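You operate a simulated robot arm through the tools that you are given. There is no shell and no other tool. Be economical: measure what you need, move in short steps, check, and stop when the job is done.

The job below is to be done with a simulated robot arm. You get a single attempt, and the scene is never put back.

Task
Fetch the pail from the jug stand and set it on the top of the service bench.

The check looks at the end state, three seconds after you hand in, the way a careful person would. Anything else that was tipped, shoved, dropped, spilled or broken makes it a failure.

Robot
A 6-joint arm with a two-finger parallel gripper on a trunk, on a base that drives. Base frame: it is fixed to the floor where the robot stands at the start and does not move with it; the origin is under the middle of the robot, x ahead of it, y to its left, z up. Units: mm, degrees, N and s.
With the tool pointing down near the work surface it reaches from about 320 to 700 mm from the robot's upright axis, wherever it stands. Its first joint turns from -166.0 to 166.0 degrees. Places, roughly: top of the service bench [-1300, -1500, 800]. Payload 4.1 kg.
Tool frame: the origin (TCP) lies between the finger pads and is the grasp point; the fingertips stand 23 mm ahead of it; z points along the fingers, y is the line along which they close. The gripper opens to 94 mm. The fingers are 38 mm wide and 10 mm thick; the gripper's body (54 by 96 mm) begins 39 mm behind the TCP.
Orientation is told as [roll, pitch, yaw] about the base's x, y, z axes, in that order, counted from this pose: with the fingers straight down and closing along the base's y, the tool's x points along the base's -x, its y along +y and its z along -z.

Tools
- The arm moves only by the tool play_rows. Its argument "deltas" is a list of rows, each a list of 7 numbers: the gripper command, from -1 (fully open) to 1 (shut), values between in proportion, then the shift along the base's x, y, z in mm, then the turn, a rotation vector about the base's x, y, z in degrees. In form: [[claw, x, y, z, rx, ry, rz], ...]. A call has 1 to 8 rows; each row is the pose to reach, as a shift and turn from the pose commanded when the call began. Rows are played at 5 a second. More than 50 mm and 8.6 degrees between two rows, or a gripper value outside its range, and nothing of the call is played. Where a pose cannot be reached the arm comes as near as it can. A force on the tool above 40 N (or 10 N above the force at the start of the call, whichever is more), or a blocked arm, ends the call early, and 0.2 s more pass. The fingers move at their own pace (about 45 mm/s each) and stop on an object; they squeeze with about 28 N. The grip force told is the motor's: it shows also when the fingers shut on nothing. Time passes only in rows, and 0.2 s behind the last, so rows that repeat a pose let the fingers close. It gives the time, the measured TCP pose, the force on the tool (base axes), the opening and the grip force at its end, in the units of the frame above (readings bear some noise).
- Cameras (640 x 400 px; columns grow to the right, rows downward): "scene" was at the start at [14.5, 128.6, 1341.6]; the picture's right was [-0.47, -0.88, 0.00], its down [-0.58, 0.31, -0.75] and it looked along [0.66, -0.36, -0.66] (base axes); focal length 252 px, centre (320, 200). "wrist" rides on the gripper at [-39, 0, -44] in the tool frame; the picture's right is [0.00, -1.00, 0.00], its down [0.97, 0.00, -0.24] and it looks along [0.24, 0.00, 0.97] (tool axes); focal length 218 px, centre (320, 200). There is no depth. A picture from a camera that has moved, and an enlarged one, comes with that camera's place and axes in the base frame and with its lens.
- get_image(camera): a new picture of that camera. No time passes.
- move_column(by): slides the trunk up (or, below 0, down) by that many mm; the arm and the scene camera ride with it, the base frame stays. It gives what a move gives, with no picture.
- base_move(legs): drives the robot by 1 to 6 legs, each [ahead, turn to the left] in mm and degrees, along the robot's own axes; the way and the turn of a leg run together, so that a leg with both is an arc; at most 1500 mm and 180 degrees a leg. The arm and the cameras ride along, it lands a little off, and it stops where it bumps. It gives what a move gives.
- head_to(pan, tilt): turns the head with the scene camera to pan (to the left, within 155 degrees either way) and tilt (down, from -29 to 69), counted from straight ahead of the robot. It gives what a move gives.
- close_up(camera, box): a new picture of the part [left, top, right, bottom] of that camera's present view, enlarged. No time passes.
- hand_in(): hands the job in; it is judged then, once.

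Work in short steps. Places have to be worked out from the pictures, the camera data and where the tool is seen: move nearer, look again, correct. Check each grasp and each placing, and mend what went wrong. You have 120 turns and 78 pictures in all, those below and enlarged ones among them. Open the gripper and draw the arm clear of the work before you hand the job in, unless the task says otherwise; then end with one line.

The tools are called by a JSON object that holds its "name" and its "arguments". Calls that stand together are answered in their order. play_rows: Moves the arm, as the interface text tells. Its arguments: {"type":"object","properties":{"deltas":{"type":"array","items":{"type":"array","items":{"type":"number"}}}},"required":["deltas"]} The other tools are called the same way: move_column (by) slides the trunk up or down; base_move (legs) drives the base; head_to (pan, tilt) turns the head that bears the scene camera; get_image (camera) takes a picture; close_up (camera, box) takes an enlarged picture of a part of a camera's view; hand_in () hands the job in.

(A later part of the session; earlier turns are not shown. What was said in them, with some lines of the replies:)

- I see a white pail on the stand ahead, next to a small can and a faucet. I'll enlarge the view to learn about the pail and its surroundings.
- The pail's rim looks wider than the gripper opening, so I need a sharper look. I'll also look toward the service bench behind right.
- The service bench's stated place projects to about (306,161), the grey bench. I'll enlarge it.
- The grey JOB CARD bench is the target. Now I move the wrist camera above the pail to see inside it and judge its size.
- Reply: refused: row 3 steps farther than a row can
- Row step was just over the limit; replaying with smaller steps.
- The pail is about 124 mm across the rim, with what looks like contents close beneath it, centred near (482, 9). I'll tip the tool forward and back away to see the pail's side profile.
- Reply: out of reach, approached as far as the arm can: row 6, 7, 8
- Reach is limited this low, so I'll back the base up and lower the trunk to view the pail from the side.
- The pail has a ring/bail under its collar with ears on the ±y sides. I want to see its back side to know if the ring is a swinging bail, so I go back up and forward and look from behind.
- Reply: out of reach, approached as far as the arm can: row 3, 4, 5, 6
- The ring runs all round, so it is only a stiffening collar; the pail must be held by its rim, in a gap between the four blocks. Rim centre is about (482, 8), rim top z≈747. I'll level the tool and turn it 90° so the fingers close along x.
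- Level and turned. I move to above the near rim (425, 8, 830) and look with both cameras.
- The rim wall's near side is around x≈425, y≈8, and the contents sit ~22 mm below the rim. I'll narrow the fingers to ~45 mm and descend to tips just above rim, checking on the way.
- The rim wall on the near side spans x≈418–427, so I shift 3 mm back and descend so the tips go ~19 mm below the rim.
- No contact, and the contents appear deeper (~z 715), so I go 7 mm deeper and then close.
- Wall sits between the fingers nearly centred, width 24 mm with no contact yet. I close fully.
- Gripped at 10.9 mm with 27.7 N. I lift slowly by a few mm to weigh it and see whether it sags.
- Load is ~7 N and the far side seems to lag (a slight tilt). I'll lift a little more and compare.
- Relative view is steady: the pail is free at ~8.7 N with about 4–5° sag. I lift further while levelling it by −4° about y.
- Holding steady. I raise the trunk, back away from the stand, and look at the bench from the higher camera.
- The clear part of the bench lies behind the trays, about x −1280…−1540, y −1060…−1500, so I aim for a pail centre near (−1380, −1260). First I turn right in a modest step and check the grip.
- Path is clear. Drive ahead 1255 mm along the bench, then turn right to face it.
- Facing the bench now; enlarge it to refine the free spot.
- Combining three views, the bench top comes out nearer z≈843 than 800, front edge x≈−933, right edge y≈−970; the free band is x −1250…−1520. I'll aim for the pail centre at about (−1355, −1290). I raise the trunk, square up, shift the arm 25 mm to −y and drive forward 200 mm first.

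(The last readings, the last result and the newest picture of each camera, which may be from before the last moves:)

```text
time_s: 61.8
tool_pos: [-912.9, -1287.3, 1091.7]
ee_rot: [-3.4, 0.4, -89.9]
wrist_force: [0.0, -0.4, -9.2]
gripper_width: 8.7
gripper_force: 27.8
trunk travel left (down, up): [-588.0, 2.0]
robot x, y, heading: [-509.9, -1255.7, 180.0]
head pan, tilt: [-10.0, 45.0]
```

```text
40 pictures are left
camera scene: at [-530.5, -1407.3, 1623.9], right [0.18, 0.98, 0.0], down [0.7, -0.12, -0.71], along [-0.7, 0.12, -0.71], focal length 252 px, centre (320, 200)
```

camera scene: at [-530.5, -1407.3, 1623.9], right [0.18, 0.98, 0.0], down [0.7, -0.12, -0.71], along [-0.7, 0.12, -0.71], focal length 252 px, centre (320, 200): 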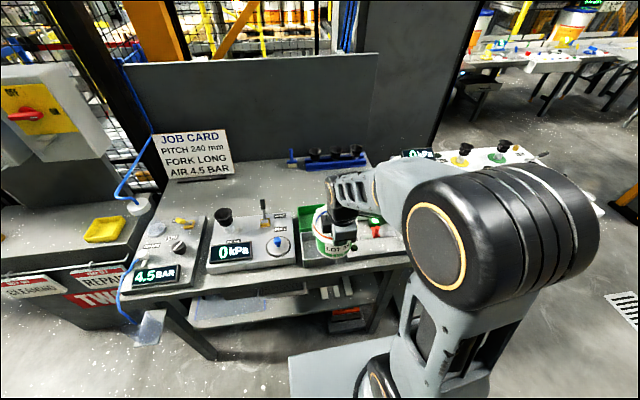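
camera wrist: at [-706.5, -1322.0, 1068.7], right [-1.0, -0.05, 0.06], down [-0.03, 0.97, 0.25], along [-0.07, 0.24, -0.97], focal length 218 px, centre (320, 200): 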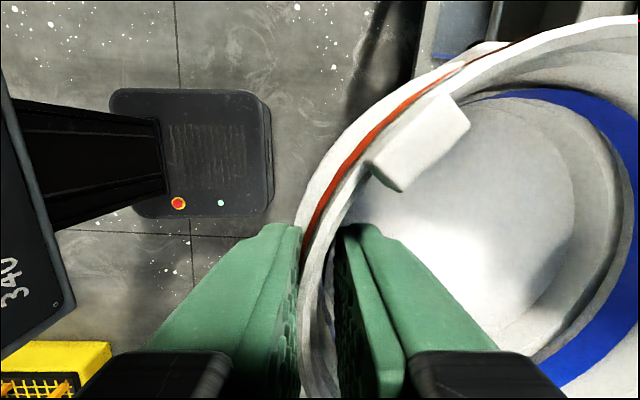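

The pail clears the trays. I drive 110 mm closer (base front should end ~40 mm short of the bench), then re-check.

{"name": "base_move", "arguments": {"legs": [[110, 0]]}}

{"name": "play_rows", "arguments": {"deltas": [[1, -40, -3, 0, 0, 0, 0], [1, -80, -3, 0, 0, 0, 0], [1, -120, -3, 0, 0, 0, 0], [1, -160, -3, 0, 0, 0, 0], [1, -160, -3, 0, 0, 0, 0]]}}

{"name": "get_image", "arguments": {"camera": "scene"}}

{"name": "get_image", "arguments": {"camera": "wrist"}}

```text
time_s: 63.0
tool_pos: [-1024.3, -1287.5, 1091.0]
ee_rot: [-3.4, 0.3, -89.9]
wrist_force: [-1.7, 0.8, -9.3]
gripper_width: 8.8
gripper_force: 28.3
trunk travel left (down, up): [-588.0, 2.0]
robot x, y, heading: [-622.6, -1251.5, 179.8]
head pan, tilt: [-10.0, 45.0]
```

```text
time_s: 64.2
tool_pos: [-1184.6, -1291.8, 1092.6]
ee_rot: [-3.4, 0.4, -89.8]
wrist_force: [0.2, 1.1, -9.5]
gripper_width: 8.8
gripper_force: 27.6
trunk travel left (down, up): [-588.0, 2.0]
robot x, y, heading: [-619.3, -1254.0, 179.9]
head pan, tilt: [-10.0, 45.0]
```

```text
39 pictures are left
camera scene: at [-641.8, -1407.2, 1623.8], right [0.17, 0.98, 0.0], down [0.7, -0.12, -0.71], along [-0.7, 0.12, -0.71], focal length 252 px, centre (320, 200)
```

scene: 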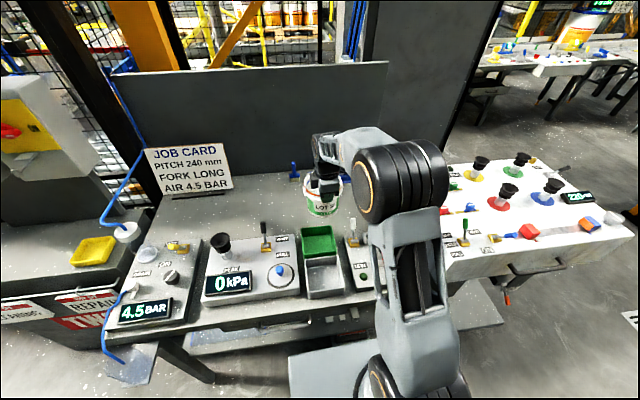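

```text
38 pictures are left
camera wrist: at [-1181.9, -1330.8, 1137.5], right [-1.0, 0.0, 0.06], down [0.01, 0.97, 0.25], along [-0.06, 0.25, -0.97], focal length 218 px, centre (320, 200)
```

wrist: 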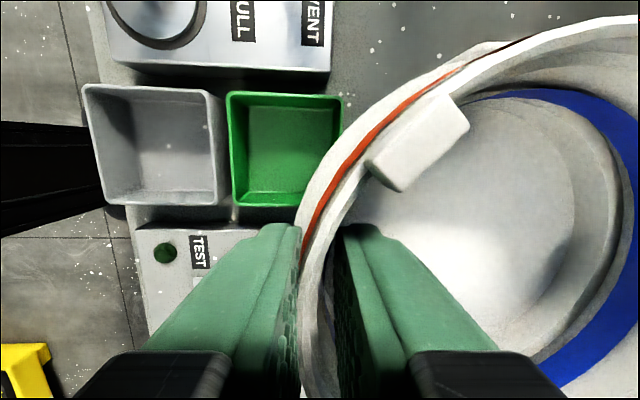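

The green box's rear is at x≈−1225. I extend 110 mm more so the pail's near edge is ~65 mm behind it.

{"name": "play_rows", "arguments": {"deltas": [[1, -35, 0, 0, 0, 0, 0], [1, -70, 0, 0, 0, 0, 0], [1, -110, 0, 0, 0, 0, 0], [1, -110, 0, -20, 0, 0, 0], [1, -110, 0, -40, 0, 0, 0], [1, -110, 0, -60, 0, 0, 0], [1, -110, 0, -60, 0, 0, 0]]}}

{"name": "get_image", "arguments": {"camera": "wrist"}}

{"name": "close_up", "arguments": {"camera": "scene", "box": [240, 110, 400, 270]}}

```text
time_s: 65.8
tool_pos: [-1292.7, -1291.2, 1030.4]
ee_rot: [-3.6, 0.4, -89.9]
wrist_force: [0.7, -0.3, -9.7]
gripper_width: 8.5
gripper_force: 27.4
trunk travel left (down, up): [-588.0, 2.0]
robot x, y, heading: [-623.6, -1254.2, 179.8]
head pan, tilt: [-10.0, 45.0]
```

```text
37 pictures are left
camera wrist: at [-1291.2, -1329.6, 1075.8], right [-1.0, 0.0, 0.06], down [0.01, 0.97, 0.25], along [-0.06, 0.25, -0.97], focal length 218 px, centre (320, 200)
```

wrist: 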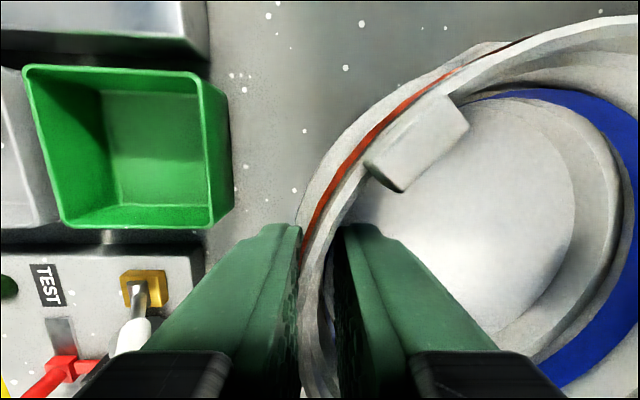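

```text
2.50 times, centred on (320, 190) of scene
camera zoom: at [-642.2, -1407.2, 1623.8], right [0.17, 0.98, 0.0], down [0.7, -0.12, -0.71], along [-0.7, 0.12, -0.71], focal length 630 px, centre (320, 225)
```

zoom: 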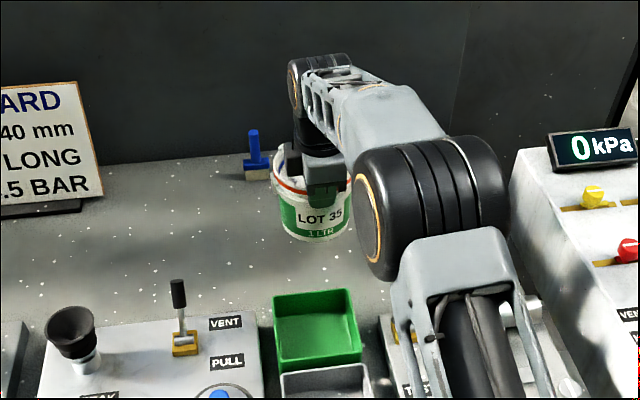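

Clear on all sides; the rack and blue tool are ~130 mm behind the pail. Descend 50 mm.

{"name": "play_rows", "arguments": {"deltas": [[1, 0, 0, -12, 0, 0, 0], [1, 0, 0, -24, 0, 0, 0], [1, 0, 0, -36, 0, 0, 0], [1, 0, 0, -46, 0, 0, 0], [1, 0, 0, -50, 0, 0, 0], [1, 0, 0, -50, 0, 0, 0]]}}

{"name": "close_up", "arguments": {"camera": "scene", "box": [280, 120, 360, 200]}}

{"name": "get_image", "arguments": {"camera": "wrist"}}

```text
time_s: 67.2
tool_pos: [-1293.7, -1290.6, 981.0]
ee_rot: [-3.5, 0.4, -89.8]
wrist_force: [0.1, -0.3, -9.9]
gripper_width: 8.8
gripper_force: 28.2
trunk travel left (down, up): [-588.0, 2.0]
robot x, y, heading: [-617.6, -1258.2, 179.8]
head pan, tilt: [-10.0, 45.0]
```

```text
5.00 times, centred on (320, 160) of scene
camera zoom: at [-642.3, -1407.2, 1623.8], right [0.17, 0.98, 0.0], down [0.7, -0.12, -0.71], along [-0.7, 0.12, -0.71], focal length 1260 px, centre (320, 400)
```

zoom: 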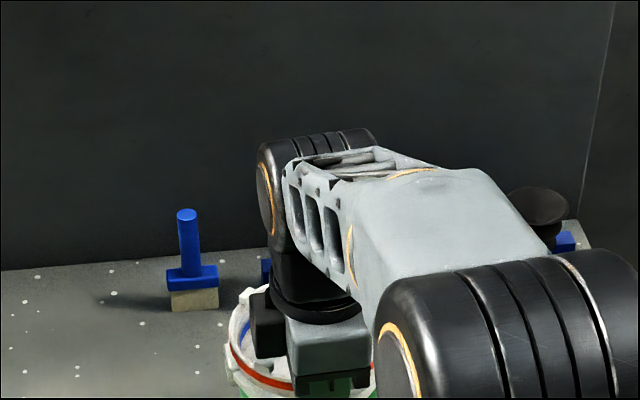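

```text
34 pictures are left
camera wrist: at [-1291.1, -1330.3, 1026.0], right [-1.0, 0.0, 0.06], down [0.01, 0.97, 0.25], along [-0.06, 0.25, -0.97], focal length 218 px, centre (320, 200)
```

wrist: 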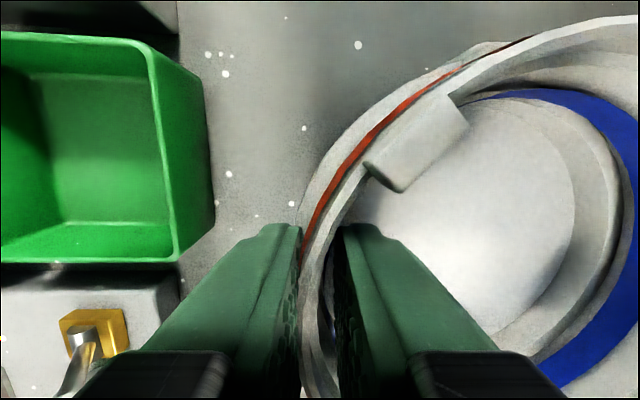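

Still free at 9.9 N. Continue in 4 mm rows watching the force.

{"name": "play_rows", "arguments": {"deltas": [[1, 0, 0, -4, 0, 0, 0], [1, 0, 0, -8, 0, 0, 0], [1, 0, 0, -12, 0, 0, 0], [1, 0, 0, -16, 0, 0, 0], [1, 0, 0, -20, 0, 0, 0]]}}

{"name": "play_rows", "arguments": {"deltas": [[1, 0, 0, -2, 0, 0, 0], [1, 0, 0, -4, 0, 0, 0], [1, 0, 0, -6, 0, 0, 0], [1, 0, 0, -6, 0, 0, 0]]}}

{"name": "close_up", "arguments": {"camera": "scene", "box": [270, 150, 370, 240]}}

```text
time_s: 68.4
tool_pos: [-1294.3, -1290.3, 961.5]
ee_rot: [-3.5, 0.4, -89.9]
wrist_force: [-0.1, -0.1, -9.8]
gripper_width: 9.1
gripper_force: 27.9
trunk travel left (down, up): [-588.0, 2.0]
robot x, y, heading: [-621.6, -1257.7, 179.6]
head pan, tilt: [-10.0, 45.0]
```

```text
time_s: 69.4
tool_pos: [-1292.3, -1290.6, 957.9]
ee_rot: [-3.8, 0.4, -90.0]
wrist_force: [2.0, 1.9, 9.4]
gripper_width: 8.4
gripper_force: 28.0
trunk travel left (down, up): [-588.0, 2.0]
robot x, y, heading: [-621.4, -1253.5, 180.2]
head pan, tilt: [-10.0, 45.0]
```

```text
4.44 times, centred on (320, 195) of scene
camera zoom: at [-639.9, -1406.9, 1624.1], right [0.17, 0.98, 0.0], down [0.7, -0.12, -0.71], along [-0.7, 0.12, -0.71], focal length 1120 px, centre (320, 222)
```

zoom: 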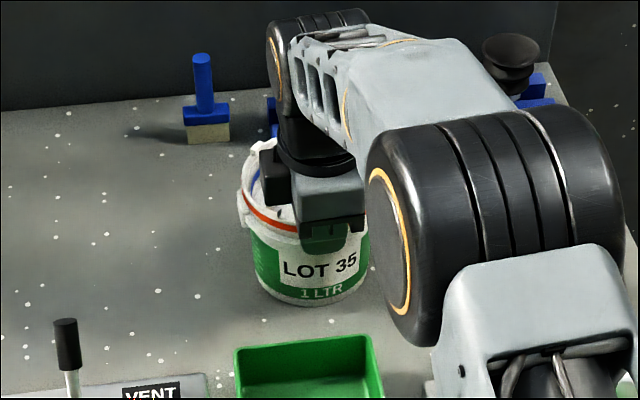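

Contact: force flipped to +9 N upward, so the pail stands on the bench. I ease up 1 mm and open gently.

{"name": "play_rows", "arguments": {"deltas": [[1, 0, 0, 1, 0, 0, 0], [1, 0, 0, 1.5, 0, 0, 0], [1, 0, 0, 1.5, 0, 0, 0]]}}

{"name": "play_rows", "arguments": {"deltas": [[0.75, 0, 0, 0, 0, 0, 0], [0.65, 0, 0, 0, 0, 0, 0], [0.5, 0, 0, 0, 0, 0, 0], [0.3, 0, 0, 0, 0, 0, 0], [0.3, 0, 0, 0, 0, 0, 0]]}}

{"name": "get_image", "arguments": {"camera": "wrist"}}

```text
time_s: 70.2
tool_pos: [-1294.1, -1290.0, 958.9]
ee_rot: [-3.6, 0.5, -89.9]
wrist_force: [-2.6, 1.1, 7.9]
gripper_width: 8.6
gripper_force: 28.0
trunk travel left (down, up): [-588.0, 2.0]
robot x, y, heading: [-625.0, -1256.5, 180.0]
head pan, tilt: [-10.0, 45.0]
```

```text
time_s: 71.4
tool_pos: [-1292.9, -1290.5, 957.8]
ee_rot: [-3.5, 0.3, -89.9]
wrist_force: [-0.1, -0.5, 0.1]
gripper_width: 32.7
gripper_force: 0.1
trunk travel left (down, up): [-588.0, 2.0]
robot x, y, heading: [-622.4, -1250.0, 179.7]
head pan, tilt: [-10.0, 45.0]
```

```text
32 pictures are left
camera wrist: at [-1291.4, -1329.1, 1002.6], right [-1.0, 0.0, 0.06], down [0.01, 0.97, 0.25], along [-0.06, 0.25, -0.97], focal length 218 px, centre (320, 200)
```

wrist: 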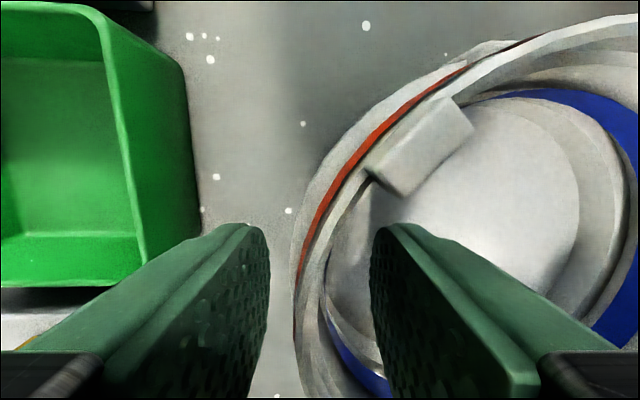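

Released; the wall stands between the open fingers without contact. I lift straight up.

{"name": "play_rows", "arguments": {"deltas": [[0.3, 0, 0, 10, 0, 0, 0], [0.3, 0, 0, 20, 0, 0, 0], [0.3, 0, 0, 35, 0, 0, 0], [0.3, 0, 0, 55, 0, 0, 0], [0.3, 0, 0, 80, 0, 0, 0], [0.3, 0, 0, 105, 0, 0, 0]]}}

{"name": "play_rows", "arguments": {"deltas": [[-1, 40, 0, 0, 0, 0, 0], [-1, 80, 0, 0, 0, 0, 0], [-1, 120, 0, 0, 0, 0, 0], [-1, 160, 0, 0, 0, 0, 0], [-1, 200, 0, 0, 0, 0, 0], [-1, 240, 0, 0, 0, 0, 0], [-1, 240, 0, 0, 0, 0, 0]]}}

{"name": "get_image", "arguments": {"camera": "scene"}}

{"name": "close_up", "arguments": {"camera": "scene", "box": [260, 130, 400, 240]}}

```text
time_s: 72.8
tool_pos: [-1292.8, -1291.2, 1061.8]
ee_rot: [-3.5, 0.4, -89.9]
wrist_force: [-0.5, -0.2, -0.9]
gripper_width: 32.8
gripper_force: 0.1
trunk travel left (down, up): [-588.0, 2.0]
robot x, y, heading: [-620.3, -1253.7, 179.8]
head pan, tilt: [-10.0, 45.0]
```

```text
time_s: 74.4
tool_pos: [-1052.9, -1291.2, 1061.5]
ee_rot: [-3.4, 0.4, -89.9]
wrist_force: [0.3, 0.1, -0.1]
gripper_width: 94.0
gripper_force: 0.1
trunk travel left (down, up): [-588.0, 2.0]
robot x, y, heading: [-623.8, -1255.3, 179.8]
head pan, tilt: [-10.0, 45.0]
```

```text
31 pictures are left
camera scene: at [-641.2, -1407.2, 1623.9], right [0.17, 0.98, 0.0], down [0.7, -0.12, -0.71], along [-0.7, 0.12, -0.71], focal length 252 px, centre (320, 200)
```

scene: 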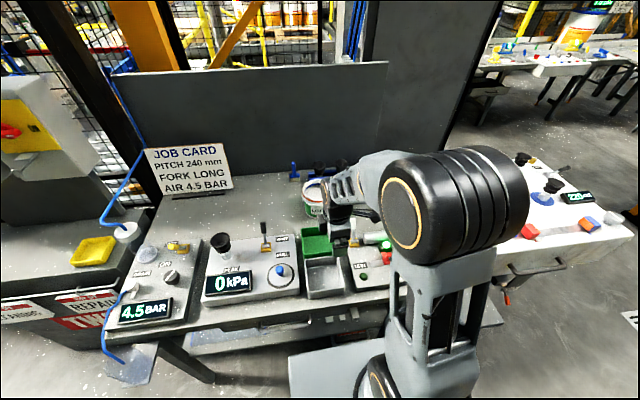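

```text
3.64 times, centred on (330, 185) of scene
camera zoom: at [-641.2, -1407.2, 1623.9], right [0.17, 0.98, 0.0], down [0.7, -0.12, -0.71], along [-0.7, 0.12, -0.71], focal length 916 px, centre (284, 254)
```

zoom: 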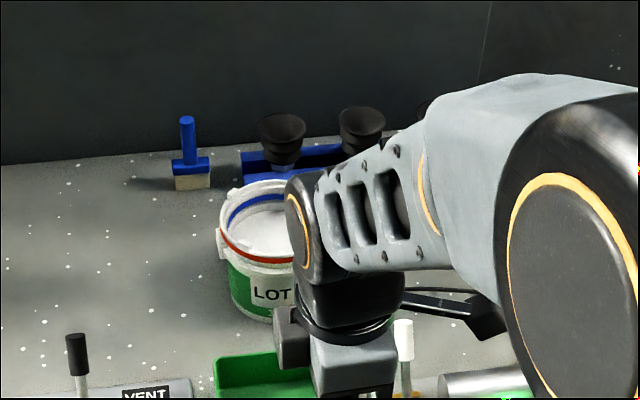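

The pail stands upright on the bench, clear of its neighbours. I back the base off to draw the arm fully clear and take one last look.

{"name": "base_move", "arguments": {"legs": [[-300, 0]]}}

{"name": "close_up", "arguments": {"camera": "scene", "box": [180, 90, 420, 260]}}

```text
time_s: 76.5
tool_pos: [-750.3, -1292.2, 1061.5]
ee_rot: [-3.5, 0.4, -89.6]
wrist_force: [-0.4, -0.2, 0.3]
gripper_width: 93.9
gripper_force: 0.1
trunk travel left (down, up): [-588.0, 2.0]
robot x, y, heading: [-321.8, -1254.5, -179.9]
head pan, tilt: [-10.0, 45.0]
```

```text
2.35 times, centred on (300, 175) of scene
camera zoom: at [-337.0, -1406.8, 1623.9], right [0.17, 0.99, 0.0], down [0.7, -0.12, -0.71], along [-0.7, 0.12, -0.71], focal length 593 px, centre (367, 259)
```

zoom: 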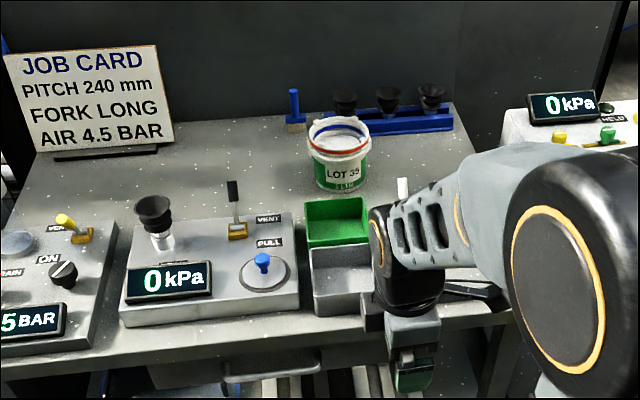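

The pail is upright on the bench with nothing around it disturbed, and the arm is clear with the gripper open, so I hand in.

{"name": "hand_in", "arguments": {}}

```text
The job is handed in.
```

The pail is standing upright on the service bench, clear of the other items, with the gripper open and the arm backed away; the job is handed in.
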